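You operate a simulated robot arm through the tools that you are given. There is no shell and no other tool. Be economical: measure what you need, move in short steps, check, and stop when the job is done.

You run a simulated two-armed robot. Do the job below in one go: nothing can be reset, and whatever is moved stays where it is left.

Task
Pick up the blue cone with one hand, pass it to the other hand and put it on the top of the pale table. Take the long pale wedge and put it on the card with a blue frame. Put the long dark wedge on the top of the green bench away on the middle board of the tall rack. Take the green rim cone on the top of the green bench and put it away on the top of the swift table. Take the small basket and leave it on the lower board of the green bench. Switch the latch of the spinning wheel on. The order is free. Set down upright: blue cone, green rim cone. The latch of the spinning wheel goes anticlockwise seen from above, to its stop.

It is judged by the outcome, as a careful person would: the job done as asked, and still so three seconds after it is handed in. It fails if anything else is knocked over, pushed out of place, dropped, spilled or broken.

Robot
Two 7-joint arms with two-finger parallel grippers on one trunk, on a base that drives. Base frame: it is fixed to the floor where the robot stands at the start and does not move with it; the origin is under the middle of the robot, x ahead of it, y to its left, z up. Units: m, rad, N and s.
The left shoulder is at the start at [0.06, 0.189, 0.978], the right one opposite. With the tool pointing down near the work surface each hand reaches from about 0.1 to 0.62 m from the robot's upright axis, wherever it stands, measured 20 degrees to its own side. Places, roughly: blue cone (8x9x17 cm) [0.5, 0, 0.6]; card with a blue frame [1.25, 0.5, 0.5]; green rim cone (9x9x17 cm) [4.1, 2.3, 0.8]; latch of the spinning wheel [4.1, 0.6, 0.6]; long dark wedge (4x9x4 cm) [3.8, 2.3, 0.8]; long pale wedge (4x9x4 cm) [2.3, 2.4, 0.6]; lower board of the green bench [5.1, 2.3, 0.2]; middle board of the tall rack [1.9, 2.4, 0.6]; small basket (16x16x6 cm) [4.4, 2.3, 0.8]; top of the pale table [-1.7, 2.1, 0.8]; top of the swift table [6.8, -0.2, 0.7]. Payload 3.43 kg a hand.
The tool frame of a hand sits at the grasp point between the pads (the TCP): z along the fingers, y along the line on which they close. The tips reach 0.03 m beyond it. The gripper opens to 0.094 m. The fingers are 0.028 m wide and 0.01 m thick; the gripper's body (0.05 by 0.096 m) begins 0.055 m behind the TCP.
Orientation is that of the tool frame in the base frame, as a unit quaternion [w, x, y, z]. With the fingers straight down and closing along the base's y, the tool's x points along the base's -x, its y along +y and its z along -z.

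Tools
- The arms move only by the tool apply_moves. It takes "left_moves", "right_moves" or both (then of equal length, played together; a hand with none holds still); each is a list that holds one entry, the list of rows, each a list of 7 numbers: the shift along the tool's x, y, z in m, then the turn, a rotation vector about the tool's x, y, z in rad, then the opening, from 0 (shut) to 1 (fully open). In form: [[[dx, dy, dz, ax, ay, az, hand], ...]]. A call has 1 to 12 rows; each row shifts and turns the commanded pose from where the row before left it, along the tool's axes as they then stand. A row lasts 0.2 s, in which the tool goes at most 0.05 m and 0.15 rad; a call with a longer step from one row to the next is refused whole, and so is a gripper value outside its range. Where a pose cannot be reached the arm comes as near as it can. A force on the tool above 40 N (or 10 N above the force at the start of the call, whichever is more), or a blocked arm, ends the call early, and 0.2 s more pass. Each finger travels about 0.153 m/s and halts on what it meets, pressing with about 22 N; the grip force reading is that of the motor and also rises with nothing between the fingers. The clock runs only during rows and for 0.2 s after the last one: add rows that do not move to give the fingers time. It gives the time, the measured TCP pose, the force on the tool (base axes), the opening and the grip force at its end, in the units of the frame above (readings bear some noise), with the torque about the TCP (base axes, N m) and any sound that the robot's microphone picked up.
- Cameras (640 x 400 px; columns grow to the right, rows downward): "scene" is now at [0.0057, 0.0164, 1.5152]; the picture's right is [0.27, -0.96, 0.00], its down [-0.84, -0.23, -0.49] and it looks along [0.48, 0.13, -0.87] (base axes); focal length 287 px, centre (320, 200). "left" rides on the left gripper at [0.076, -0.014, -0.102] in its tool frame; the picture's right is [0.18, 0.98, 0.00], its down [-0.75, 0.14, -0.64] and it looks along [-0.63, 0.12, 0.77] (tool axes); focal length 243 px, centre (320, 200). "right" rides on the right gripper at [0.076, 0.014, -0.103] in its tool frame; the picture's right is [-0.18, 0.98, 0.00], its down [-0.75, -0.14, -0.64] and it looks along [-0.63, -0.12, 0.77] (tool axes); focal length 243 px, centre (320, 200). There is no depth. A picture from a camera that has moved, and an enlarged one, comes with that camera's place and axes in the base frame and with its lens.
- capture(camera): a new picture of that camera. No time passes.
- slide_trunk(by): slides the trunk up (or, below 0, down) by that many m; the arms and the scene camera ride with it, the base frame stays. It gives what a move gives, with no picture.
- roll_base(legs): drives the robot by 1 to 6 legs, each [ahead, left, turn to the left] in m, m and rad, along the robot's own axes; the way and the turn of a leg run together, so that a leg with both is an arc; at most 1.5 m and 3.142 rad a leg. The arms and the cameras ride along, it lands a little off, and it stops where it bumps. It gives what a move gives.
- aim_head(pan, tilt): turns the head with the scene camera to pan (to the left, within 1.501 rad either way) and tilt (down, from -0.506 to 1.204), counted from straight ahead of the robot. It gives what a move gives.
- close_up(camera, box): a new picture of the part [left, top, right, bottom] of that camera's present view, enlarged. No time passes.
- sign_off(): hands the job in; it is judged then, once.

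Go step by step. Nothing tells you exact positions but the pictures and the camera data: compare them with the known pose of the tool, close in by small moves and look again before you grip or let go. The budget is 186 turns and 154 pictures, counting those below and the enlarged ones. Unless the task says otherwise, let go and move clear before handing in.

The tools are called after "Call:" as name(argument=value, ...) on one line, values as JSON. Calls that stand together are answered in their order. apply_moves: Moves the arms, as the interface text tells. Its arguments: {"type":"object","properties":{"left_moves":{"type":"array","items":{"type":"array","items":{"type":"array","items":{"type":"number"}}}},"right_moves":{"type":"array","items":{"type":"array","items":{"type":"array","items":{"type":"number"}}}}},"required":[]} The other tools are called the same way: slide_trunk (by) slides the trunk up or down; roll_base (legs) drives the base; aim_head (pan, tilt) turns the head that bears the scene camera; capture (camera) takes a picture; close_up (camera, box) takes an enlarged picture of a part of a camera's view; sign_off () hands the job in.

At the start:

```text
t: 0.0
left_tcp_pos: [0.3085, 0.1658, 0.7921]
left_tcp_rot: [-0.001, 0.0, 1.0, 0.0]
left_force: [0.3, -0.4, 0.0]
left_ft_torque: [0.0, 0.04, -0.01]
left_grip_width: 0.094
left_finger_force: 0.0
right_tcp_pos: [0.3167, -0.1459, 0.7829]
right_tcp_rot: [0.0, 0.0, 1.0, 0.001]
right_force: [-0.3, 0.4, -0.2]
right_ft_torque: [-0.02, -0.04, 0.03]
right_grip_width: 0.094
right_finger_force: 0.1
trunk travel left (down, up): [-0.65, 0.34]
robot x, y, heading: [-0.0019, -0.001, -0.003]
head pan, tilt: [0.272, 1.054]
```

scene: 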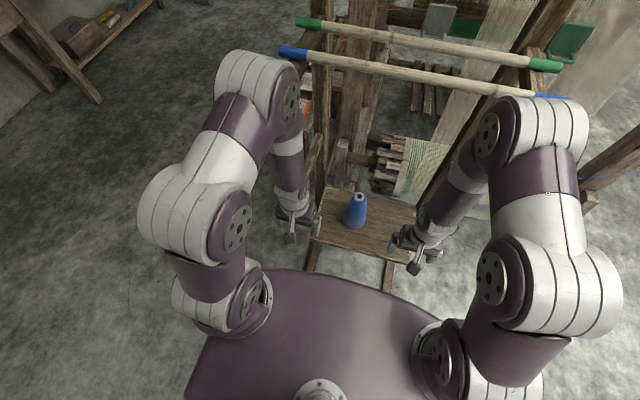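
right: 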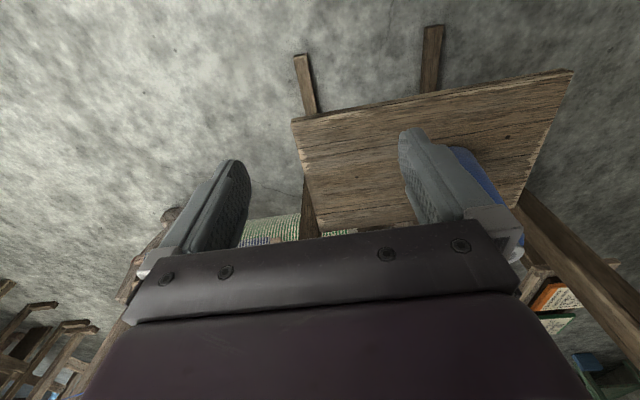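
left: 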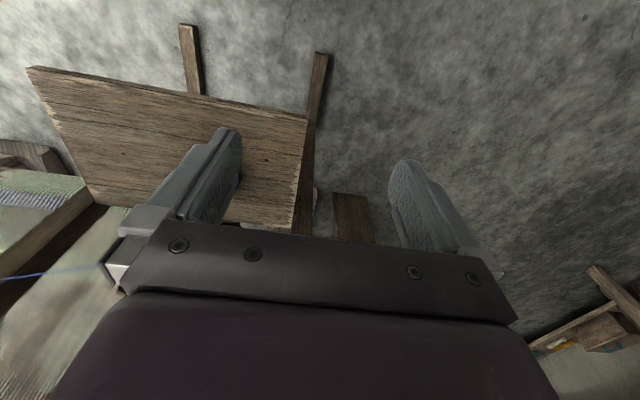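

I see the loom ahead with the blue cone on its bench board. First I survey the room with the head before moving anything.

Call:
close_up(camera="scene", box=[270, 150, 450, 290])

Call:
aim_head(pan=0.0, tilt=0.25)

Call:
capture(camera="scene")

Call:
aim_head(pan=0.9, tilt=0.25)

Call:
capture(camera="scene")

```text
2.86 times, centred on (360, 220) of scene
camera zoom: at [0.0057, 0.0164, 1.5152], right [0.27, -0.96, 0.0], down [-0.84, -0.23, -0.49], along [0.48, 0.13, -0.87], focal length 821 px, centre (206, 143)
```

zoom: 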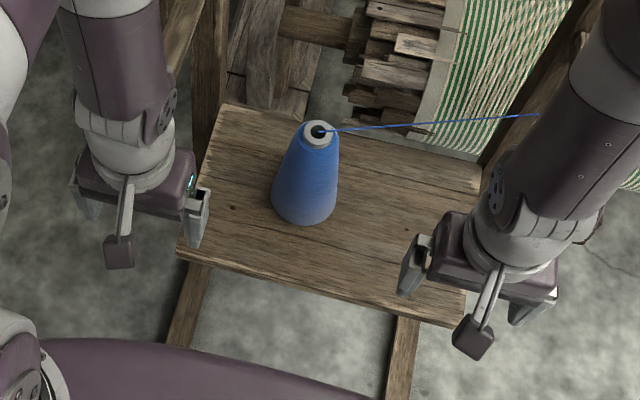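

```text
t: 1.1
left_tcp_pos: [0.3084, 0.1659, 0.7921]
left_tcp_rot: [-0.001, 0.0, 1.0, 0.001]
left_force: [0.4, 0.2, 0.3]
left_ft_torque: [0.03, -0.03, -0.02]
left_grip_width: 0.094
left_finger_force: 0.0
right_tcp_pos: [0.3167, -0.1474, 0.7832]
right_tcp_rot: [0.001, 0.0, 1.0, -0.001]
right_force: [0.5, 0.1, 0.0]
right_ft_torque: [0.0, -0.01, 0.03]
right_grip_width: 0.0943
right_finger_force: 0.1
trunk travel left (down, up): [-0.65, 0.34]
robot x, y, heading: [-0.0018, 0.0021, -0.002]
head pan, tilt: [0.0, 0.25]
```

```text
149 pictures are left
camera scene: at [0.0353, -0.0014, 1.583], right [0.0, -1.0, 0.0], down [-0.25, 0.0, -0.97], along [0.97, 0.0, -0.25], focal length 287 px, centre (320, 200)
```

scene: 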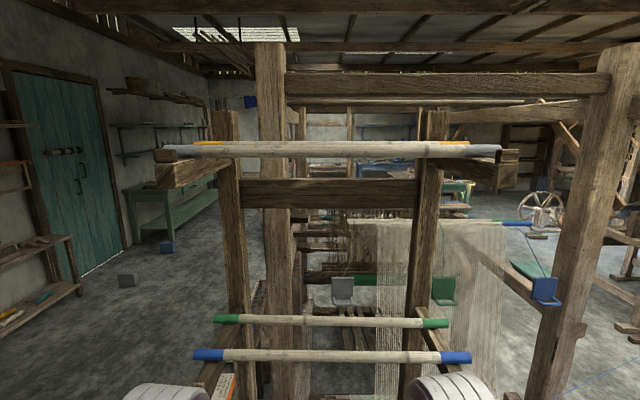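

```text
t: 2.3
left_tcp_pos: [0.3083, 0.1645, 0.7914]
left_tcp_rot: [0.0, 0.0, 1.0, -0.001]
left_force: [0.6, 0.8, -0.1]
left_ft_torque: [0.02, -0.03, 0.02]
left_grip_width: 0.0939
left_finger_force: 0.0
right_tcp_pos: [0.3162, -0.1459, 0.783]
right_tcp_rot: [0.0, 0.0, 1.0, 0.0]
right_force: [-0.2, 0.1, -0.1]
right_ft_torque: [0.01, -0.01, 0.01]
right_grip_width: 0.0941
right_finger_force: 0.1
trunk travel left (down, up): [-0.65, 0.34]
robot x, y, heading: [-0.0027, -0.005, -0.002]
head pan, tilt: [0.901, 0.25]
```

```text
148 pictures are left
camera scene: at [0.0, 0.0717, 1.5831], right [0.78, -0.62, 0.0], down [-0.15, -0.19, -0.97], along [0.6, 0.76, -0.25], focal length 287 px, centre (320, 200)
```

scene: 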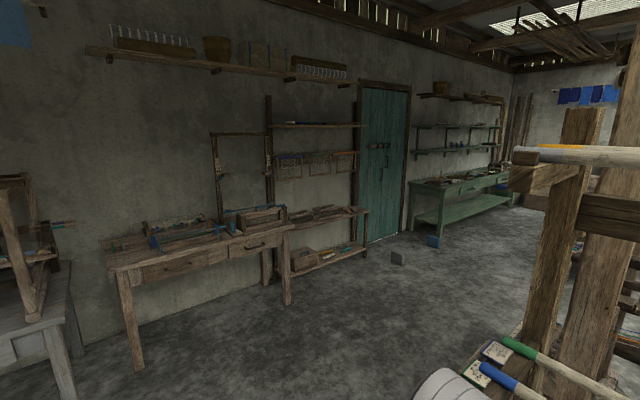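

The room: pale table to the back left, rack along the left wall, green bench beyond the door, loom ahead. I look further around.

Call:
aim_head(pan=1.5, tilt=0.25)

Call:
capture(camera="scene")

Call:
aim_head(pan=-0.8, tilt=0.25)

Call:
capture(camera="scene")

Call:
aim_head(pan=0.3, tilt=0.8)

Call:
capture(camera="scene")

```text
t: 3.3
left_tcp_pos: [0.3087, 0.1651, 0.7919]
left_tcp_rot: [0.0, 0.0, 1.0, 0.001]
left_force: [-0.1, -0.2, -0.3]
left_ft_torque: [0.0, 0.01, 0.01]
left_grip_width: 0.094
left_finger_force: 0.2
right_tcp_pos: [0.3177, -0.1463, 0.7821]
right_tcp_rot: [0.0, 0.0, 1.0, 0.0]
right_force: [0.4, -0.7, -0.1]
right_ft_torque: [0.01, 0.0, 0.01]
right_grip_width: 0.094
right_finger_force: 0.1
trunk travel left (down, up): [-0.65, 0.34]
robot x, y, heading: [0.0002, -0.0007, 0.004]
head pan, tilt: [1.499, 0.25]
```

```text
147 pictures are left
camera scene: at [-0.0513, 0.0918, 1.5831], right [1.0, -0.07, 0.0], down [-0.02, -0.25, -0.97], along [0.07, 0.97, -0.25], focal length 287 px, centre (320, 200)
```

scene: 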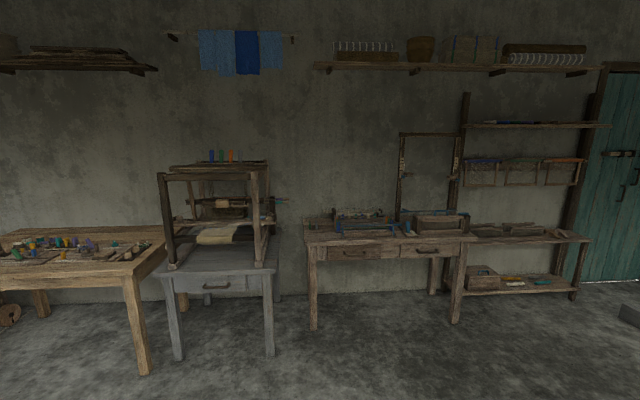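

```text
t: 5.5
left_tcp_pos: [0.3078, 0.1657, 0.7924]
left_tcp_rot: [0.0, -0.001, 1.0, 0.0]
left_force: [-0.3, 1.0, 0.5]
left_ft_torque: [0.02, -0.02, 0.01]
left_grip_width: 0.094
left_finger_force: 0.0
right_tcp_pos: [0.3166, -0.1451, 0.7808]
right_tcp_rot: [0.001, 0.0, 1.0, 0.0]
right_force: [0.5, 0.5, 0.6]
right_ft_torque: [0.01, -0.01, -0.03]
right_grip_width: 0.094
right_finger_force: 0.1
trunk travel left (down, up): [-0.65, 0.34]
robot x, y, heading: [0.001, -0.0003, -0.003]
head pan, tilt: [-0.799, 0.25]
```

```text
146 pictures are left
camera scene: at [0.0071, -0.0683, 1.5831], right [-0.72, -0.7, 0.0], down [-0.17, 0.18, -0.97], along [0.68, -0.69, -0.25], focal length 287 px, centre (320, 200)
```

scene: 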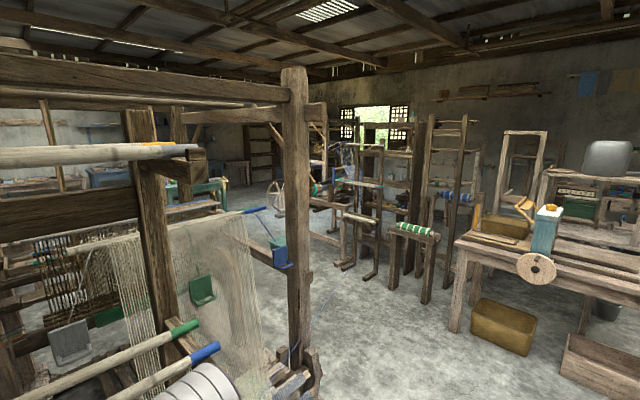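

```text
t: 6.8
left_tcp_pos: [0.3092, 0.1658, 0.7917]
left_tcp_rot: [0.0, 0.0, 1.0, -0.001]
left_force: [0.0, 0.4, -0.2]
left_ft_torque: [-0.01, 0.02, 0.02]
left_grip_width: 0.0939
left_finger_force: 0.0
right_tcp_pos: [0.3166, -0.1455, 0.7815]
right_tcp_rot: [0.0, 0.0, 1.0, -0.001]
right_force: [-0.7, -0.6, -0.2]
right_ft_torque: [0.04, 0.0, 0.05]
right_grip_width: 0.0941
right_finger_force: 0.1
trunk travel left (down, up): [-0.65, 0.34]
robot x, y, heading: [0.0017, -0.0021, -0.001]
head pan, tilt: [0.3, 0.799]
```

```text
145 pictures are left
camera scene: at [0.019, 0.0224, 1.534], right [0.29, -0.96, 0.0], down [-0.68, -0.21, -0.7], along [0.67, 0.21, -0.72], focal length 287 px, centre (320, 200)
```

scene: 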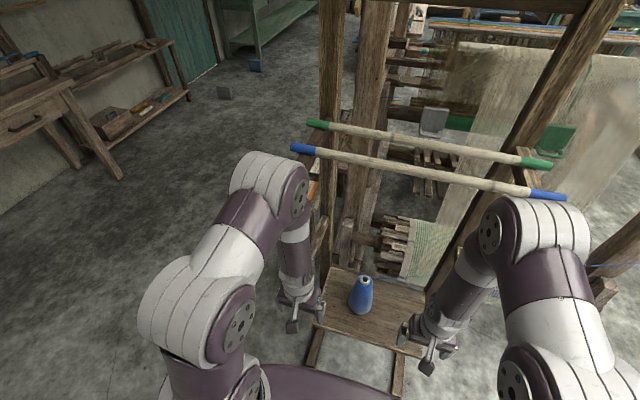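

The cone stands at about (0.50, 0.015). I bring the right hand over it, above its top, and check with the hand camera.

Call:
apply_moves(right_moves=[[[-0.0305, 0.0268, 0, 0, 0, 0, 1], [-0.0305, 0.0268, 0, 0, 0, 0, 1], [-0.0305, 0.0268, 0, 0, 0, 0, 1], [-0.0305, 0.0268, 0, 0, 0, 0, 1], [-0.0305, 0.0268, 0, 0, 0, 0, 1], [-0.0305, 0.0268, 0, 0, 0, 0, 1], [0, 0, 0, 0, 0, 0, 1]]])

Call:
capture(camera="right")

Call:
capture(camera="scene")

```text
t: 8.4
left_tcp_pos: [0.3078, 0.1654, 0.7922]
left_tcp_rot: [0.0, -0.001, 1.0, 0.0]
left_force: [-0.4, 0.2, -0.5]
left_ft_torque: [-0.03, 0.01, -0.01]
left_grip_width: 0.094
left_finger_force: 0.1
right_tcp_pos: [0.4986, 0.0142, 0.7815]
right_tcp_rot: [0.0, 0.0, 1.0, -0.001]
right_force: [0.0, 0.1, -1.3]
right_ft_torque: [-0.02, -0.03, 0.02]
right_grip_width: 0.0938
right_finger_force: 0.1
trunk travel left (down, up): [-0.65, 0.34]
robot x, y, heading: [0.0002, -0.0011, -0.001]
head pan, tilt: [0.3, 0.799]
```

```text
144 pictures are left
camera right: at [0.4226, 0.0292, 0.8847], right [0.18, 0.98, 0.0], down [0.75, -0.14, 0.64], along [0.63, -0.12, -0.77], focal length 243 px, centre (320, 200)
```

right: 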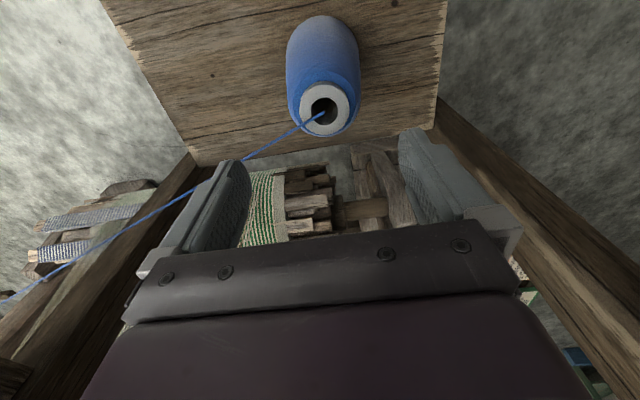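

```text
143 pictures are left
camera scene: at [0.0183, 0.022, 1.534], right [0.3, -0.96, 0.0], down [-0.68, -0.21, -0.7], along [0.67, 0.21, -0.72], focal length 287 px, centre (320, 200)
```

scene: 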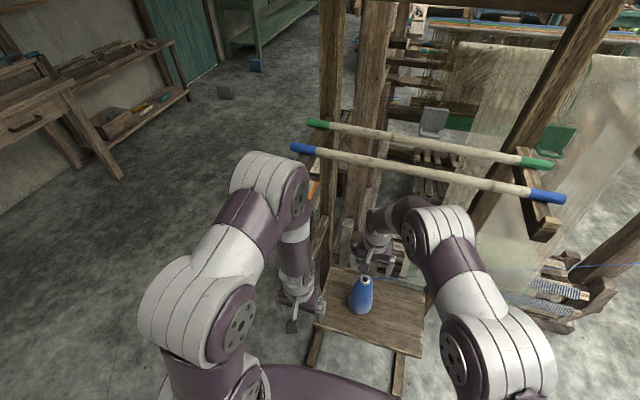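

The cone top sits near (0.485, 0.02), about 1.4 cm nearer than the hand. I shift and go down so that the TCP is about 3 cm below the cone's top.

Call:
apply_moves(right_moves=[[[0.0136, 0.006, 0, 0, 0, 0, 1], [0, 0, 0.03, 0, 0, 0, 1], [0, 0, 0.03, 0, 0, 0, 1], [0, 0, 0.02, 0, 0, 0, 1], [0, 0, 0.0, 0, 0, 0, 1]]])

Call:
capture(camera="right")

Call:
close_up(camera="scene", box=[310, 210, 440, 330])

```text
t: 9.6
left_tcp_pos: [0.3077, 0.1651, 0.7931]
left_tcp_rot: [0.0, 0.001, 1.0, 0.0]
left_force: [-0.4, -1.1, -0.8]
left_ft_torque: [-0.02, 0.01, 0.03]
left_grip_width: 0.094
left_finger_force: 0.1
right_tcp_pos: [0.4856, 0.02, 0.7028]
right_tcp_rot: [0.0, 0.0, 1.0, 0.0]
right_force: [0.3, 0.0, 0.8]
right_ft_torque: [0.0, 0.02, 0.02]
right_grip_width: 0.0941
right_finger_force: 0.1
trunk travel left (down, up): [-0.65, 0.34]
robot x, y, heading: [-0.0046, 0.0024, -0.003]
head pan, tilt: [0.3, 0.799]
```

```text
142 pictures are left
camera right: at [0.4096, 0.0352, 0.8042], right [0.18, 0.98, 0.0], down [0.75, -0.14, 0.64], along [0.63, -0.12, -0.77], focal length 243 px, centre (320, 200)
```

right: 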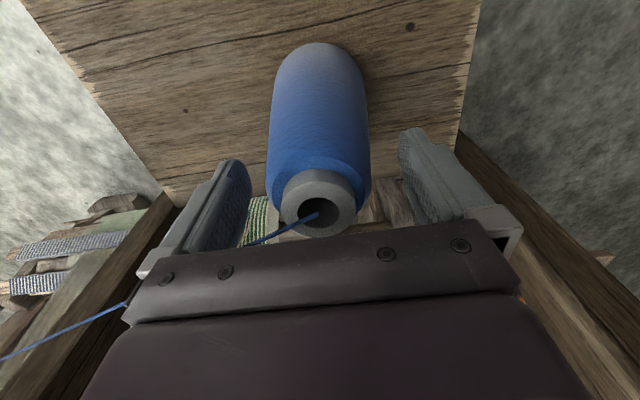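

```text
3.33 times, centred on (375, 270) of scene
camera zoom: at [0.0188, 0.0225, 1.534], right [0.3, -0.96, 0.0], down [-0.68, -0.21, -0.7], along [0.67, 0.21, -0.72], focal length 958 px, centre (137, -33)
```

zoom: 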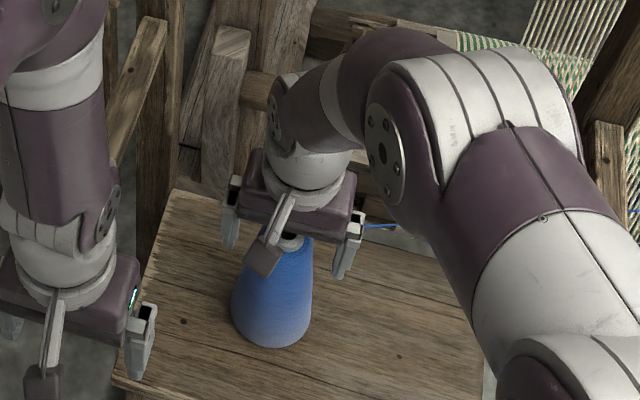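

The top ring comes out at about (0.476, 0.022, 0.73), so I back 1 cm, go 8 mm lower and close.

Call:
apply_moves(right_moves=[[[0.01, 0.002, 0.008, 0, 0, 0, 1], [0, 0, 0, 0, 0, 0, 1], [0, 0, 0, 0, 0, 0, 0.6], [0, 0, 0, 0, 0, 0, 0.3], [0, 0, 0, 0, 0, 0, 0], [0, 0, 0, 0, 0, 0, 0]]])

Call:
capture(camera="right")

```text
t: 11.0
left_tcp_pos: [0.3091, 0.1655, 0.7919]
left_tcp_rot: [-0.001, -0.001, 1.0, 0.0]
left_force: [0.0, -0.8, -0.9]
left_ft_torque: [-0.02, -0.01, 0.02]
left_grip_width: 0.0939
left_finger_force: 0.1
right_tcp_pos: [0.4764, 0.0222, 0.6957]
right_tcp_rot: [0.0, 0.0, 1.0, 0.0]
right_force: [-0.2, -0.6, 1.8]
right_ft_torque: [-0.06, -0.09, -0.03]
right_grip_width: 0.0576
right_finger_force: 21.9
trunk travel left (down, up): [-0.65, 0.34]
robot x, y, heading: [-0.0003, -0.0017, -0.003]
head pan, tilt: [0.3, 0.799]
```

```text
140 pictures are left
camera right: at [0.3999, 0.0371, 0.7965], right [0.18, 0.98, 0.0], down [0.75, -0.14, 0.64], along [0.63, -0.12, -0.77], focal length 243 px, centre (320, 200)
```

right: 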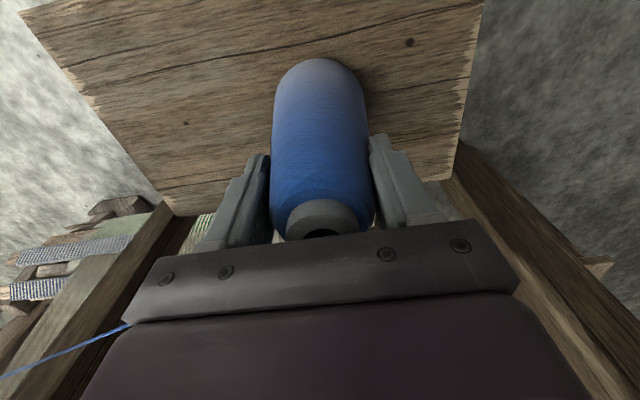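

The cone is held (5.8 cm). I lift it, and then back the base away from the loom before the hand-over.

Call:
apply_moves(right_moves=[[[0, 0, -0.02, 0, 0, 0, 0], [0, 0, -0.04, 0, 0, 0, 0], [0, 0, -0.04, 0, 0, 0, 0], [0.03, 0, -0.03, 0, 0, 0, 0], [0.04, 0, 0, 0, 0, 0, 0], [0.04, 0, 0, 0, 0, 0, 0], [0, 0, 0, 0, 0, 0, 0]]])

Call:
roll_base(legs=[[-0.45, 0, 0]])

Call:
capture(camera="scene")

```text
t: 12.6
left_tcp_pos: [0.3083, 0.1653, 0.7921]
left_tcp_rot: [0.001, -0.001, 1.0, 0.0]
left_force: [1.1, 0.3, -0.7]
left_ft_torque: [-0.02, 0.01, -0.02]
left_grip_width: 0.094
left_finger_force: 0.0
right_tcp_pos: [0.3672, 0.0221, 0.8229]
right_tcp_rot: [-0.001, 0.0, 1.0, 0.0]
right_force: [0.6, -1.0, -2.8]
right_ft_torque: [0.0, 0.01, -0.02]
right_grip_width: 0.0575
right_finger_force: 21.9
trunk travel left (down, up): [-0.65, 0.34]
robot x, y, heading: [0.0006, 0.0012, 0.001]
head pan, tilt: [0.3, 0.799]
```

```text
t: 15.2
left_tcp_pos: [-0.1129, 0.1679, 0.792]
left_tcp_rot: [0.0, 0.0, 1.0, 0.0]
left_force: [0.6, -0.5, -0.2]
left_ft_torque: [-0.02, 0.03, 0.0]
left_grip_width: 0.094
left_finger_force: 0.1
right_tcp_pos: [-0.0554, 0.0245, 0.8214]
right_tcp_rot: [-0.001, 0.0, 1.0, -0.001]
right_force: [0.2, 0.1, -2.7]
right_ft_torque: [0.01, -0.01, 0.02]
right_grip_width: 0.0573
right_finger_force: 22.1
trunk travel left (down, up): [-0.65, 0.34]
robot x, y, heading: [-0.4192, 0.0009, 0.001]
head pan, tilt: [0.3, 0.799]
stopped in leg 1: the robot was blocked; the commanded pose is now the measured one
```

```text
139 pictures are left
camera scene: at [-0.4022, 0.0253, 1.534], right [0.3, -0.96, 0.0], down [-0.69, -0.21, -0.7], along [0.67, 0.21, -0.72], focal length 287 px, centre (320, 200)
```

scene: 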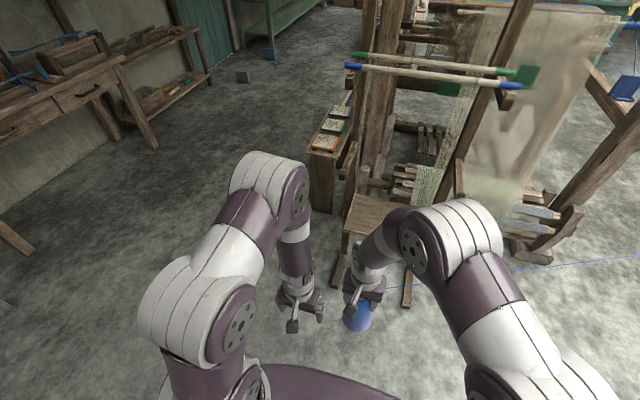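

The base was stopped by something behind me, so I ease forward a little. Then I move the left hand out and turn it so that its fingers point to the right, towards the cone.

Call:
roll_base(legs=[[0.06, 0, 0]])

Call:
apply_moves(left_moves=[[[-0.018, 0.035, 0.015, 0, 0, 0, 1], [-0.018, 0.035, 0.015, 0, 0, 0, 1], [-0.018, 0.035, 0.015, 0, 0, 0, 1], [0, 0, 0, 0.0864, 0.0864, -0.0864, 1], [0, 0, 0, 0.0864, 0.0864, -0.0864, 1], [0, 0, 0, 0.0864, 0.0864, -0.0864, 1], [0, 0, 0, 0.0864, 0.0864, -0.0864, 1], [0, 0, 0, 0.0864, 0.0864, -0.0864, 1], [0, 0, 0, 0.0864, 0.0864, -0.0864, 1], [0, 0, 0, 0.0864, 0.0864, -0.0864, 1], [0, 0, 0, 0, 0, 0, 1]]])

Call:
capture(camera="scene")

```text
t: 16.2
left_tcp_pos: [-0.053, 0.1668, 0.7921]
left_tcp_rot: [-0.001, 0.0, 1.0, -0.001]
left_force: [-0.4, -0.2, 0.1]
left_ft_torque: [0.01, 0.03, -0.03]
left_grip_width: 0.094
left_finger_force: 0.0
right_tcp_pos: [0.0054, 0.0239, 0.8223]
right_tcp_rot: [-0.002, 0.0, 1.0, -0.001]
right_force: [0.4, -0.5, -3.7]
right_ft_torque: [-0.05, 0.02, 0.01]
right_grip_width: 0.0572
right_finger_force: 22.0
trunk travel left (down, up): [-0.65, 0.34]
robot x, y, heading: [-0.3624, 0.0013, -0.004]
head pan, tilt: [0.3, 0.799]
```

```text
t: 18.6
left_tcp_pos: [-0.0329, 0.2484, 0.7388]
left_tcp_rot: [-0.287, -0.289, 0.867, -0.288]
left_force: [-0.7, 0.6, -0.2]
left_ft_torque: [-0.02, 0.0, -0.01]
left_grip_width: 0.094
left_finger_force: 0.1
left hand out of reach, approached as far as the arm can: row 10
right_tcp_pos: [0.0062, 0.0248, 0.8232]
right_tcp_rot: [0.0, 0.0, 1.0, -0.001]
right_force: [0.4, -0.3, -2.4]
right_ft_torque: [-0.01, -0.01, -0.01]
right_grip_width: 0.0574
right_finger_force: 21.9
trunk travel left (down, up): [-0.65, 0.34]
robot x, y, heading: [-0.3597, 0.0039, 0.002]
head pan, tilt: [0.3, 0.799]
```

```text
138 pictures are left
camera scene: at [-0.3419, 0.0244, 1.534], right [0.29, -0.96, 0.0], down [-0.69, -0.21, -0.7], along [0.67, 0.21, -0.72], focal length 287 px, centre (320, 200)
```

scene: 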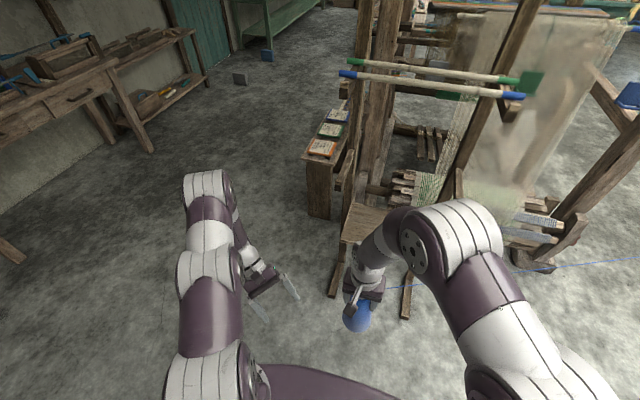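

The left arm hit its reach limit in that attitude, so I undo that turn. Instead I will turn the hands 90 degrees in opposite senses (right closing along x) and tilt the left one 45 degrees to take the cone low down.

Call:
apply_moves(left_moves=[[[0, 0, 0, -0.0864, -0.0864, 0.0864, 1], [0, 0, 0, -0.0864, -0.0864, 0.0864, 1], [0, 0, 0, -0.0864, -0.0864, 0.0864, 1], [0, 0, 0, -0.0864, -0.0864, 0.0864, 1], [0, 0, 0, -0.0864, -0.0864, 0.0864, 1], [0, 0, 0, -0.0864, -0.0864, 0.0864, 1], [0, 0, 0, -0.0864, -0.0864, 0.0864, 1], [0, 0, 0, 0, 0, 0.1428, 1], [0, 0, 0, 0, 0, 0.1428, 1], [0, 0, 0, 0, 0, 0.1428, 1], [0, 0, 0, 0, 0, 0.1428, 1], [0, 0, 0, 0, 0, 0.1428, 1]]], right_moves=[[[0, 0, 0, 0, 0, -0.1309, 0], [0, 0, 0, 0, 0, -0.1309, 0], [0, 0, 0, 0, 0, -0.1309, 0], [0, 0, 0, 0, 0, -0.1309, 0], [0, 0, 0, 0, 0, -0.1309, 0], [0, 0, 0, 0, 0, -0.1309, 0], [0, 0, 0, 0, 0, -0.1309, 0], [0, 0, 0, 0, 0, -0.1309, 0], [0, 0, 0, 0, 0, -0.1309, 0], [0, 0, 0, 0, 0, -0.1309, 0], [0, 0, 0, 0, 0, -0.1309, 0], [0, 0, 0, 0, 0, -0.1309, 0]]])

Call:
apply_moves(left_moves=[[[0, 0, 0, 0, 0, 0.1428, 1], [0, 0, 0, 0, 0, 0.1428, 1], [0, 0, 0, 0, 0, 0.1428, 1], [0, 0, 0, 0, 0, 0.1428, 1], [0, 0, 0, 0, 0, 0.1428, 1], [0, 0, 0, 0, 0, 0.1428, 1], [0, 0, 0, 0, -0.131, 0, 1], [0, 0, 0, 0, -0.131, 0, 1], [0, 0, 0, 0, -0.131, 0, 1], [0, 0, 0, 0, -0.131, 0, 1], [0, 0, 0, 0, -0.131, 0, 1], [0, 0, 0, 0, -0.131, 0, 1]]])

Call:
capture(camera="scene")

Call:
capture(camera="left")

```text
t: 21.2
left_tcp_pos: [-0.0334, 0.2495, 0.7387]
left_tcp_rot: [0.0, 0.351, 0.936, 0.0]
left_force: [0.1, 0.2, 0.1]
left_ft_torque: [0.01, 0.01, -0.03]
left_grip_width: 0.0944
left_finger_force: 0.0
right_tcp_pos: [0.0057, 0.0238, 0.8215]
right_tcp_rot: [0.001, 0.708, -0.707, -0.001]
right_force: [0.2, 0.9, -2.7]
right_ft_torque: [0.0, -0.01, 0.0]
right_grip_width: 0.0573
right_finger_force: 22.4
trunk travel left (down, up): [-0.65, 0.34]
robot x, y, heading: [-0.3644, 0.0028, 0.004]
head pan, tilt: [0.3, 0.799]
```

```text
t: 23.8
left_tcp_pos: [-0.0178, 0.2575, 0.7416]
left_tcp_rot: [0.236, 0.673, 0.667, -0.217]
left_force: [1.1, -0.5, 0.0]
left_ft_torque: [0.01, 0.02, 0.02]
left_grip_width: 0.0943
left_finger_force: 0.0
left hand out of reach, approached as far as the arm can: row 7, 8
right_tcp_pos: [0.0062, 0.0252, 0.8228]
right_tcp_rot: [-0.001, -0.707, 0.707, -0.001]
right_force: [-0.5, -1.0, -2.8]
right_ft_torque: [-0.01, 0.01, 0.02]
right_grip_width: 0.0574
right_finger_force: 21.6
trunk travel left (down, up): [-0.65, 0.34]
robot x, y, heading: [-0.3635, 0.0032, -0.001]
head pan, tilt: [0.3, 0.799]
```

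```text
137 pictures are left
camera scene: at [-0.3422, 0.0254, 1.534], right [0.29, -0.96, 0.0], down [-0.69, -0.21, -0.7], along [0.67, 0.21, -0.72], focal length 287 px, centre (320, 200)
```

scene: 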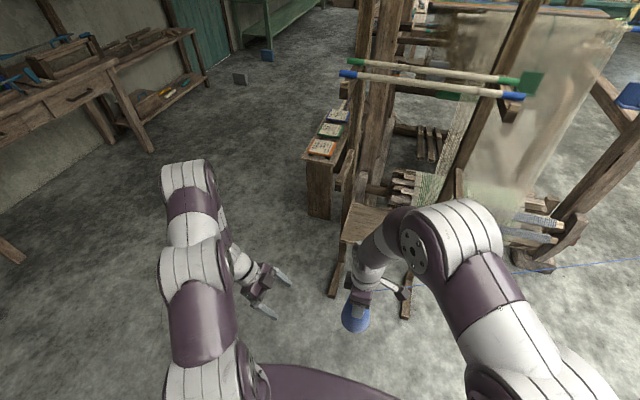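

```text
136 pictures are left
camera left: at [-0.0322, 0.3801, 0.7769], right [0.99, 0.15, -0.08], down [0.11, -0.21, 0.97], along [0.12, -0.97, -0.22], focal length 243 px, centre (320, 200)
```

left: 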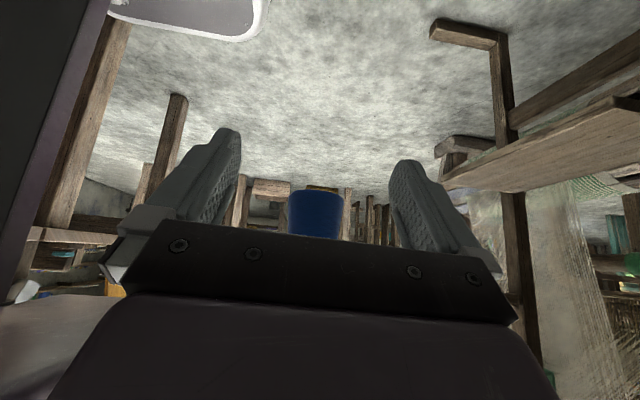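

The left hand tilts about 40 degrees and its camera sees the cone centred between the fingers. I approach half way and check.

Call:
apply_moves(left_moves=[[[-0.026, 0.006, 0.026, 0, 0, 0, 1], [-0.026, 0.006, 0.026, 0, 0, 0, 1], [-0.026, 0.006, 0.026, 0, 0, 0, 1], [0, 0, 0, 0, 0, 0, 1]]])

Call:
capture(camera="scene")

Call:
capture(camera="left")

```text
t: 24.8
left_tcp_pos: [0.0004, 0.1476, 0.7262]
left_tcp_rot: [0.235, 0.674, 0.666, -0.216]
left_force: [0.2, 0.6, -0.9]
left_ft_torque: [-0.01, -0.02, 0.02]
left_grip_width: 0.0941
left_finger_force: 0.1
right_tcp_pos: [0.006, 0.0257, 0.8226]
right_tcp_rot: [-0.001, -0.707, 0.707, 0.0]
right_force: [0.4, 0.0, -2.8]
right_ft_torque: [-0.05, -0.02, 0.0]
right_grip_width: 0.0577
right_finger_force: 21.9
trunk travel left (down, up): [-0.65, 0.34]
robot x, y, heading: [-0.3621, 0.0034, 0.001]
head pan, tilt: [0.3, 0.799]
```

```text
135 pictures are left
camera scene: at [-0.3426, 0.0256, 1.534], right [0.3, -0.96, 0.0], down [-0.69, -0.21, -0.7], along [0.67, 0.21, -0.72], focal length 287 px, centre (320, 200)
```

scene: 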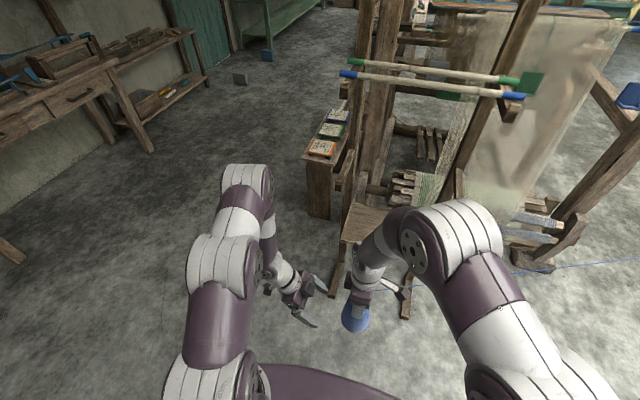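

```text
134 pictures are left
camera left: at [-0.0144, 0.2701, 0.7624], right [0.99, 0.15, -0.08], down [0.11, -0.21, 0.97], along [0.12, -0.97, -0.23], focal length 243 px, centre (320, 200)
```

left: 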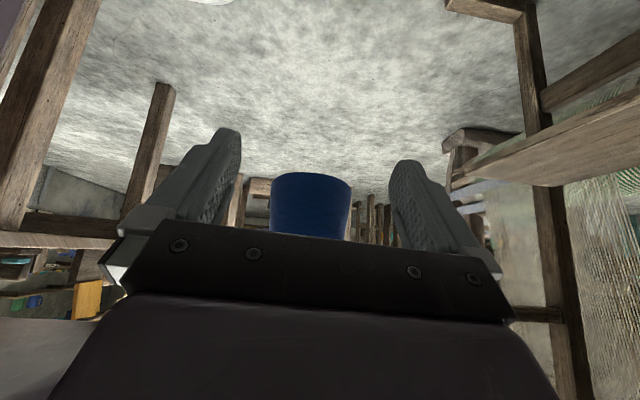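

Left fingers line up with the cone's low part. I test whether the left hand can tilt further, since a flatter approach keeps it clear of the right fingers.

Call:
apply_moves(left_moves=[[[0, 0, 0, 0, -0.1, 0, 1], [0, 0, 0, 0, -0.1, 0, 1], [0, 0, 0, 0, -0.1, 0, 1], [0, 0, 0, 0, -0.1, 0, 1], [0, 0, 0, 0, 0, 0, 1]]])

Call:
capture(camera="left")

```text
t: 26.0
left_tcp_pos: [0.0012, 0.1475, 0.7262]
left_tcp_rot: [0.363, 0.618, 0.606, -0.347]
left_force: [0.2, 0.4, -0.1]
left_ft_torque: [0.01, 0.01, -0.03]
left_grip_width: 0.0939
left_finger_force: 0.1
right_tcp_pos: [0.0058, 0.0245, 0.8234]
right_tcp_rot: [-0.001, -0.707, 0.707, 0.0]
right_force: [0.6, -0.4, -3.1]
right_ft_torque: [0.0, 0.02, 0.02]
right_grip_width: 0.0574
right_finger_force: 21.5
trunk travel left (down, up): [-0.65, 0.34]
robot x, y, heading: [-0.3621, 0.0005, -0.003]
head pan, tilt: [0.3, 0.799]
```

```text
133 pictures are left
camera left: at [-0.0125, 0.2744, 0.7119], right [0.99, 0.09, -0.13], down [0.11, 0.18, 0.98], along [0.11, -0.98, 0.17], focal length 243 px, centre (320, 200)
```

left: 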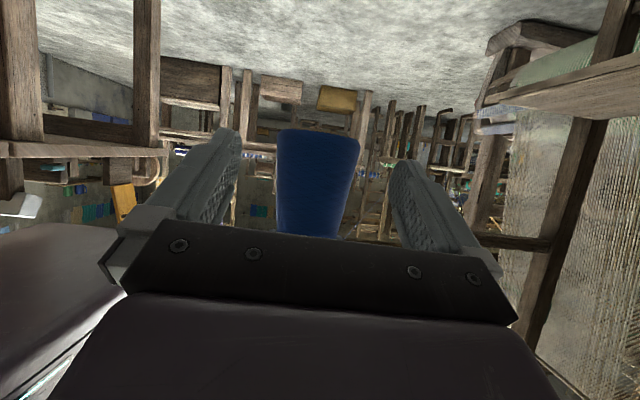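

It tilts to 60 degrees fine. I now bring the fingers around the cone's lower body (about 6 cm above its base).

Call:
apply_moves(left_moves=[[[-0.0198, 0.001, 0.0225, 0, 0, 0, 1], [-0.0198, 0.001, 0.0225, 0, 0, 0, 1], [-0.0198, 0.001, 0.0225, 0, 0, 0, 1], [-0.0198, 0.001, 0.0225, 0, 0, 0, 1], [0, 0, 0, 0, 0, 0, 1]]])

Call:
capture(camera="left")

Call:
close_up(camera="scene", box=[290, 240, 420, 340])

```text
t: 27.2
left_tcp_pos: [0.0039, 0.0306, 0.7507]
left_tcp_rot: [0.363, 0.617, 0.607, -0.346]
left_force: [-0.9, 0.3, 0.5]
left_ft_torque: [0.0, 0.0, -0.01]
left_grip_width: 0.094
left_finger_force: 0.0
right_tcp_pos: [0.0063, 0.0252, 0.8225]
right_tcp_rot: [-0.001, -0.707, 0.707, 0.0]
right_force: [-0.8, -0.3, -3.2]
right_ft_torque: [0.0, 0.01, 0.0]
right_grip_width: 0.0575
right_finger_force: 22.5
trunk travel left (down, up): [-0.65, 0.34]
robot x, y, heading: [-0.3625, 0.0018, 0.0]
head pan, tilt: [0.3, 0.799]
```

```text
132 pictures are left
camera left: at [-0.0092, 0.1567, 0.7356], right [0.99, 0.09, -0.13], down [0.11, 0.18, 0.98], along [0.11, -0.98, 0.17], focal length 243 px, centre (320, 200)
```

left: 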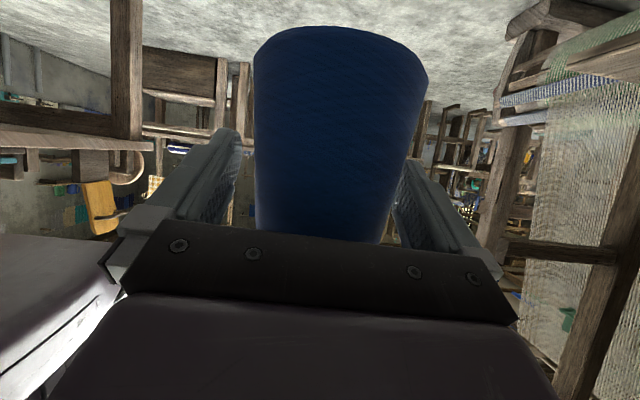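

```text
4.00 times, centred on (355, 290) of scene
camera zoom: at [-0.3423, 0.0253, 1.534], right [0.3, -0.96, 0.0], down [-0.69, -0.21, -0.7], along [0.67, 0.21, -0.72], focal length 1149 px, centre (180, -160)
```

zoom: 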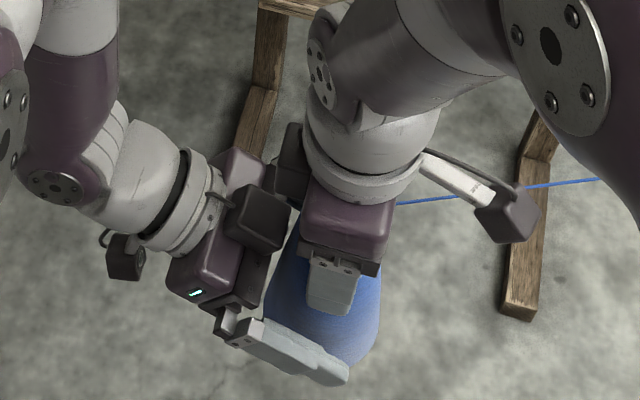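

The cone axis is about 8 mm to the +y side of the left tool; I centre it and close the left fingers.

Call:
apply_moves(left_moves=[[[0, 0.007, 0, 0, 0, 0, 1], [0, 0, 0, 0, 0, 0, 0.7], [0, 0, 0, 0, 0, 0, 0.4], [0, 0, 0, 0, 0, 0, 0], [0, 0, 0, 0, 0, 0, 0], [0, 0, 0, 0, 0, 0, 0]]])

Call:
capture(camera="left")

```text
t: 28.6
left_tcp_pos: [0.0112, 0.0304, 0.7498]
left_tcp_rot: [0.361, 0.618, 0.607, -0.346]
left_force: [-24.9, 3.7, -9.3]
left_ft_torque: [-0.12, -0.52, 0.16]
left_grip_width: 0.0716
left_finger_force: 21.7
right_tcp_pos: [0.0068, 0.0257, 0.824]
right_tcp_rot: [-0.002, 0.707, -0.707, 0.001]
right_force: [24.5, -2.4, 8.7]
right_ft_torque: [-0.04, -1.27, -0.3]
right_grip_width: 0.0575
right_finger_force: 22.4
trunk travel left (down, up): [-0.65, 0.34]
robot x, y, heading: [-0.3586, 0.0043, 0.002]
head pan, tilt: [0.3, 0.799]
```

```text
130 pictures are left
camera left: at [-0.0032, 0.1568, 0.7354], right [0.99, 0.09, -0.13], down [0.12, 0.18, 0.98], along [0.11, -0.98, 0.17], focal length 243 px, centre (320, 200)
```

left: 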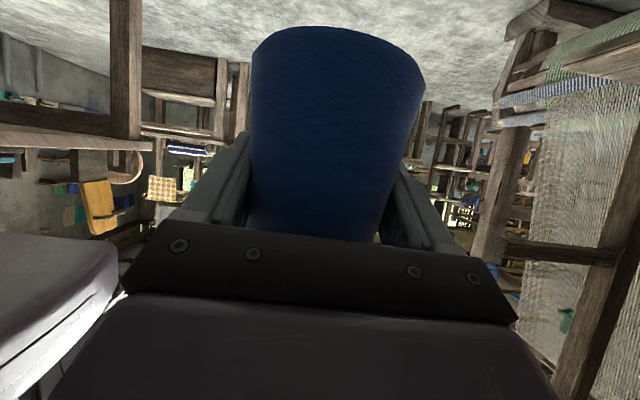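

Both hands grip it, but with 25 N between them. I ease the left hand back by 5 mm to relax before releasing the right.

Call:
apply_moves(left_moves=[[[0, -0.005, 0, 0, 0, 0, 0], [0, 0, 0, 0, 0, 0, 0]]])

```text
t: 29.2
left_tcp_pos: [0.0074, 0.0305, 0.7521]
left_tcp_rot: [0.364, 0.617, 0.607, -0.345]
left_force: [-6.6, -8.2, -15.8]
left_ft_torque: [-0.12, 0.03, 0.25]
left_grip_width: 0.071
left_finger_force: 21.7
right_tcp_pos: [0.0052, 0.0244, 0.8225]
right_tcp_rot: [0.002, 0.707, -0.707, -0.001]
right_force: [6.2, 7.3, 12.0]
right_ft_torque: [0.83, -0.47, -0.25]
right_grip_width: 0.0575
right_finger_force: 22.4
trunk travel left (down, up): [-0.65, 0.34]
robot x, y, heading: [-0.3621, 0.0007, 0.0]
head pan, tilt: [0.3, 0.799]
```

Forces are moderate now. I open the right hand and raise it clear.

Call:
apply_moves(right_moves=[[[0, 0, 0, 0, 0, 0, 0.5], [0, 0, 0, 0, 0, 0, 0.9], [0, 0, 0, 0, 0, 0, 0.9], [0, 0, -0.03, 0, 0, 0, 0.9], [0, 0, -0.04, 0, 0, 0, 0.9], [0, 0, -0.04, 0, 0, 0, 0.9], [0.04, 0, 0, 0, 0, 0, 0.9], [0.04, 0, 0, 0, 0, 0, 0.9], [0.04, 0, 0, 0, 0, 0, 0.9], [0.04, 0, 0, 0, 0, 0, 0.9]]])

Call:
capture(camera="left")

Call:
capture(camera="scene")

```text
t: 31.4
left_tcp_pos: [0.005, 0.0302, 0.7518]
left_tcp_rot: [0.362, 0.618, 0.607, -0.345]
left_force: [0.8, 0.0, -3.4]
left_ft_torque: [0.02, 0.02, -0.01]
left_grip_width: 0.0702
left_finger_force: 21.9
right_tcp_pos: [0.0048, -0.1373, 0.9335]
right_tcp_rot: [0.001, 0.707, -0.707, 0.0]
right_force: [0.3, 0.1, 0.3]
right_ft_torque: [0.03, 0.02, 0.0]
right_grip_width: 0.0846
right_finger_force: 0.1
trunk travel left (down, up): [-0.65, 0.34]
robot x, y, heading: [-0.3641, 0.0052, 0.002]
head pan, tilt: [0.3, 0.799]
```

```text
129 pictures are left
camera left: at [-0.0071, 0.1565, 0.7362], right [0.99, 0.09, -0.13], down [0.11, 0.18, 0.98], along [0.11, -0.98, 0.17], focal length 243 px, centre (320, 200)
```

left: 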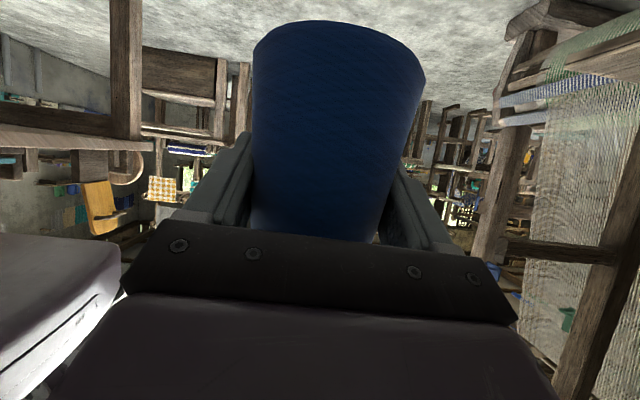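

```text
128 pictures are left
camera scene: at [-0.3425, 0.0234, 1.534], right [0.3, -0.96, 0.0], down [-0.69, -0.21, -0.7], along [0.67, 0.21, -0.72], focal length 287 px, centre (320, 200)
```

scene: 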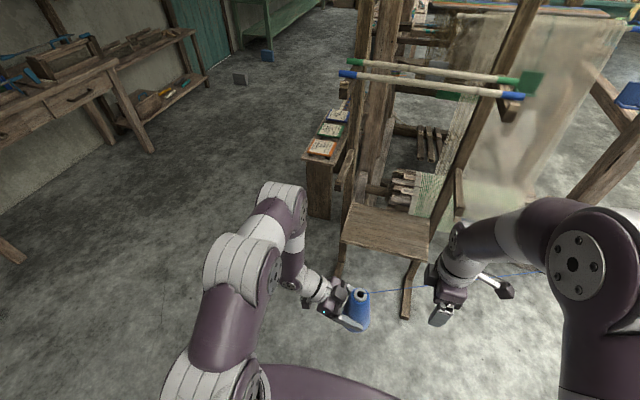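

Hand-over done; the cone is upright in the left hand. I turn left to face the side wall and look for a way to the pale table and for what was behind me.

Call:
roll_base(legs=[[0, 0, 1.571]])

Call:
aim_head(pan=1.2, tilt=0.6)

Call:
capture(camera="scene")

Call:
aim_head(pan=0.4, tilt=0.45)

Call:
capture(camera="scene")

```text
t: 35.6
left_tcp_pos: [-0.3841, 0.3698, 0.7507]
left_tcp_rot: [0.501, 0.014, 0.865, 0.008]
left_force: [0.4, 0.5, -2.0]
left_ft_torque: [0.0, 0.02, -0.01]
left_grip_width: 0.0703
left_finger_force: 22.3
right_tcp_pos: [-0.2173, 0.3661, 0.9321]
right_tcp_rot: [0.001, 1.0, -0.007, 0.001]
right_force: [-0.6, 0.4, -0.7]
right_ft_torque: [0.02, -0.02, -0.01]
right_grip_width: 0.0843
right_finger_force: 0.1
trunk travel left (down, up): [-0.65, 0.34]
robot x, y, heading: [-0.3587, 0.0034, 1.562]
head pan, tilt: [0.3, 0.799]
```

```text
t: 36.8
left_tcp_pos: [-0.3851, 0.3701, 0.7512]
left_tcp_rot: [0.501, 0.013, 0.865, 0.009]
left_force: [0.1, -0.3, -2.8]
left_ft_torque: [0.01, 0.02, 0.03]
left_grip_width: 0.0699
left_finger_force: 22.2
right_tcp_pos: [-0.2186, 0.3666, 0.9326]
right_tcp_rot: [0.001, 1.0, -0.007, 0.001]
right_force: [0.1, 0.1, -0.3]
right_ft_torque: [-0.01, -0.02, 0.0]
right_grip_width: 0.0842
right_finger_force: 0.0
trunk travel left (down, up): [-0.65, 0.34]
robot x, y, heading: [-0.3613, 0.0027, 1.556]
head pan, tilt: [1.201, 0.6]
```

```text
127 pictures are left
camera scene: at [-0.4427, -0.0258, 1.5509], right [0.38, 0.93, 0.0], down [0.52, -0.21, -0.82], along [-0.76, 0.31, -0.57], focal length 287 px, centre (320, 200)
```

scene: 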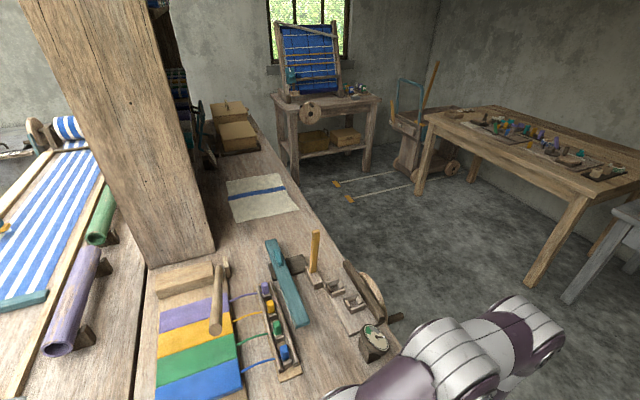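

```text
t: 37.9
left_tcp_pos: [-0.3857, 0.3693, 0.7508]
left_tcp_rot: [0.501, 0.014, 0.865, 0.009]
left_force: [0.0, 0.0, -3.0]
left_ft_torque: [0.0, 0.01, -0.01]
left_grip_width: 0.0703
left_finger_force: 21.6
right_tcp_pos: [-0.2173, 0.367, 0.9324]
right_tcp_rot: [0.001, 1.0, -0.007, 0.0]
right_force: [-0.6, 0.0, 0.7]
right_ft_torque: [0.0, 0.02, -0.03]
right_grip_width: 0.0845
right_finger_force: 0.0
trunk travel left (down, up): [-0.65, 0.34]
robot x, y, heading: [-0.3616, 0.0018, 1.561]
head pan, tilt: [0.4, 0.45]
```

```text
126 pictures are left
camera scene: at [-0.3954, 0.0261, 1.5644], right [0.93, 0.38, 0.0], down [0.16, -0.4, -0.9], along [-0.34, 0.83, -0.44], focal length 287 px, centre (320, 200)
```

scene: 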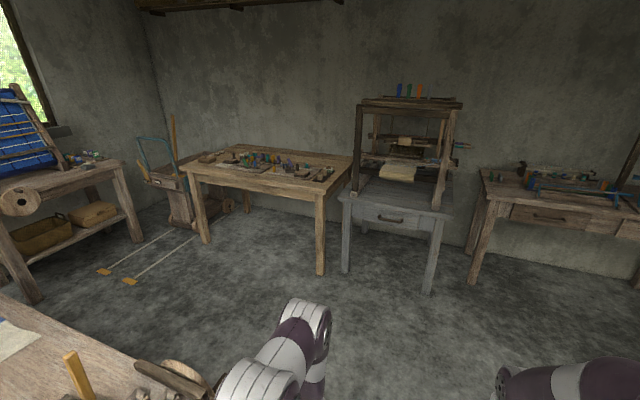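

The pale table spans x from -2.1 to -1.0 with its front edge at about y=1.53; a free strip lies before the clutter. I raise the trunk and drive around to stand in front of it.

Call:
slide_trunk(by=0.2)

Call:
roll_base(legs=[[0.95, 0, 0], [0, 1.1, 0]])

Call:
aim_head(pan=0.0, tilt=0.85)

Call:
capture(camera="scene")

```text
t: 40.1
left_tcp_pos: [-0.3849, 0.3703, 0.9506]
left_tcp_rot: [0.501, 0.013, 0.865, 0.009]
left_force: [0.8, 0.5, -2.0]
left_ft_torque: [-0.03, 0.02, 0.01]
left_grip_width: 0.0703
left_finger_force: 21.8
right_tcp_pos: [-0.2179, 0.3656, 1.1322]
right_tcp_rot: [0.001, 1.0, -0.008, 0.001]
right_force: [0.3, -0.5, -1.0]
right_ft_torque: [-0.01, 0.01, 0.01]
right_grip_width: 0.0849
right_finger_force: 0.1
trunk travel left (down, up): [-0.85, 0.14]
robot x, y, heading: [-0.3622, 0.0025, 1.557]
head pan, tilt: [0.4, 0.45]
```

```text
t: 50.2
left_tcp_pos: [-1.4647, 1.3312, 0.9514]
left_tcp_rot: [0.5, 0.015, 0.866, 0.008]
left_force: [-0.2, 0.3, -3.0]
left_ft_torque: [0.0, 0.0, 0.0]
left_grip_width: 0.0698
left_finger_force: 22.2
right_tcp_pos: [-1.2972, 1.3284, 1.132]
right_tcp_rot: [0.001, 1.0, -0.009, 0.0]
right_force: [-0.1, -0.2, -0.5]
right_ft_torque: [-0.02, 0.0, 0.02]
right_grip_width: 0.0846
right_finger_force: 0.1
trunk travel left (down, up): [-0.85, 0.14]
robot x, y, heading: [-1.442, 0.9639, 1.553]
head pan, tilt: [0.4, 0.45]
```

```text
t: 51.1
left_tcp_pos: [-1.4654, 1.3336, 0.9508]
left_tcp_rot: [0.5, 0.015, 0.866, 0.008]
left_force: [0.5, 0.4, -3.1]
left_ft_torque: [-0.02, 0.0, 0.01]
left_grip_width: 0.0697
left_finger_force: 22.1
right_tcp_pos: [-1.2973, 1.329, 1.1332]
right_tcp_rot: [0.001, 1.0, -0.009, 0.0]
right_force: [-0.6, 0.3, -0.3]
right_ft_torque: [0.02, 0.02, 0.01]
right_grip_width: 0.0845
right_finger_force: 0.1
trunk travel left (down, up): [-0.85, 0.14]
robot x, y, heading: [-1.4432, 0.9693, 1.555]
head pan, tilt: [0.0, 0.85]
```

```text
125 pictures are left
camera scene: at [-1.4404, 0.9821, 1.73], right [1.0, -0.02, 0.0], down [-0.01, -0.75, -0.66], along [0.01, 0.66, -0.75], focal length 287 px, centre (320, 200)
```

scene: 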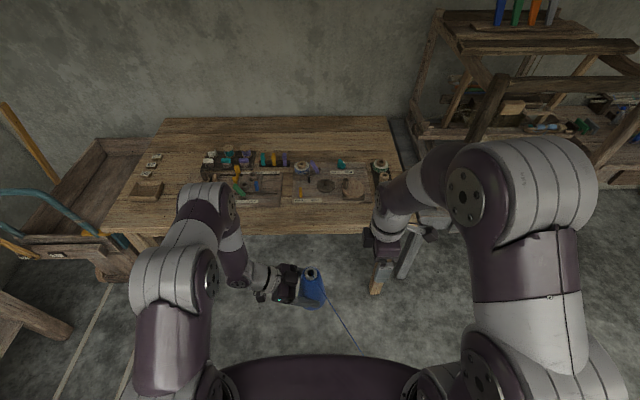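

I take a closer look and drive 0.2 m nearer; the free strip lies along the front edge.

Call:
roll_base(legs=[[0.2, 0, 0.01]])

Call:
aim_head(pan=0.0, tilt=0.95)

Call:
capture(camera="scene")

Call:
capture(camera="right")

```text
t: 52.7
left_tcp_pos: [-1.4658, 1.5327, 0.9509]
left_tcp_rot: [0.5, 0.011, 0.866, 0.011]
left_force: [-0.3, 0.3, -2.3]
left_ft_torque: [0.01, 0.03, -0.02]
left_grip_width: 0.07
left_finger_force: 21.4
right_tcp_pos: [-1.2996, 1.5308, 1.132]
right_tcp_rot: [0.0, 1.0, -0.004, 0.001]
right_force: [-0.2, -0.4, 0.4]
right_ft_torque: [0.0, 0.0, -0.02]
right_grip_width: 0.0845
right_finger_force: 0.0
trunk travel left (down, up): [-0.85, 0.14]
robot x, y, heading: [-1.4419, 1.165, 1.564]
head pan, tilt: [0.0, 0.85]
```

```text
t: 53.4
left_tcp_pos: [-1.4657, 1.5341, 0.9502]
left_tcp_rot: [0.5, 0.01, 0.866, 0.01]
left_force: [0.3, 1.0, -4.9]
left_ft_torque: [0.02, -0.01, 0.0]
left_grip_width: 0.0699
left_finger_force: 21.8
right_tcp_pos: [-1.2983, 1.5327, 1.132]
right_tcp_rot: [0.0, 1.0, -0.003, 0.002]
right_force: [0.2, 0.4, -0.1]
right_ft_torque: [-0.05, 0.01, 0.0]
right_grip_width: 0.0843
right_finger_force: 0.0
trunk travel left (down, up): [-0.85, 0.14]
robot x, y, heading: [-1.4442, 1.1674, 1.564]
head pan, tilt: [0.0, 0.949]
```

```text
124 pictures are left
camera scene: at [-1.4381, 1.1786, 1.7225], right [1.0, -0.01, 0.0], down [-0.01, -0.81, -0.58], along [0.0, 0.58, -0.81], focal length 287 px, centre (320, 200)
```

scene: 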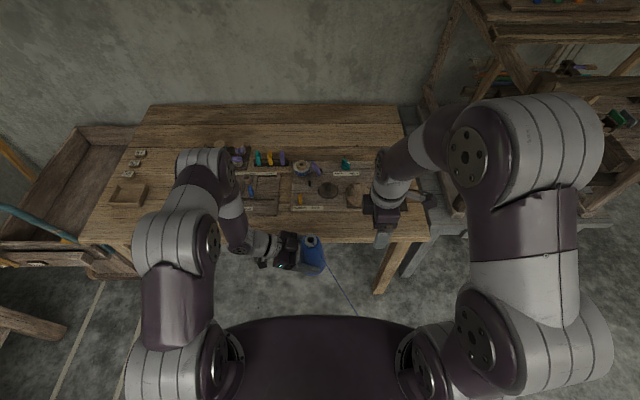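

```text
123 pictures are left
camera right: at [-1.2233, 1.518, 1.2339], right [-0.19, -0.98, 0.0], down [-0.75, 0.15, 0.64], along [-0.63, 0.12, -0.77], focal length 243 px, centre (320, 200)
```

right: 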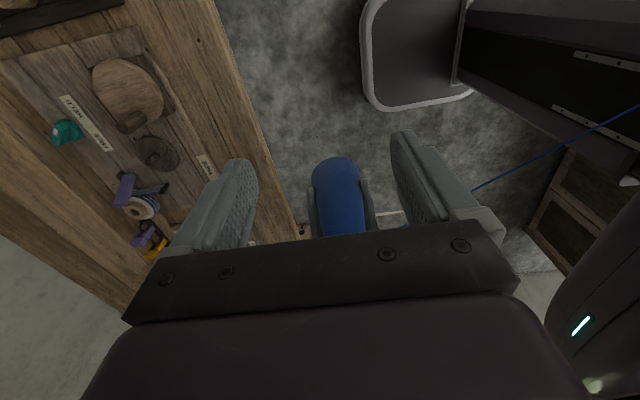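

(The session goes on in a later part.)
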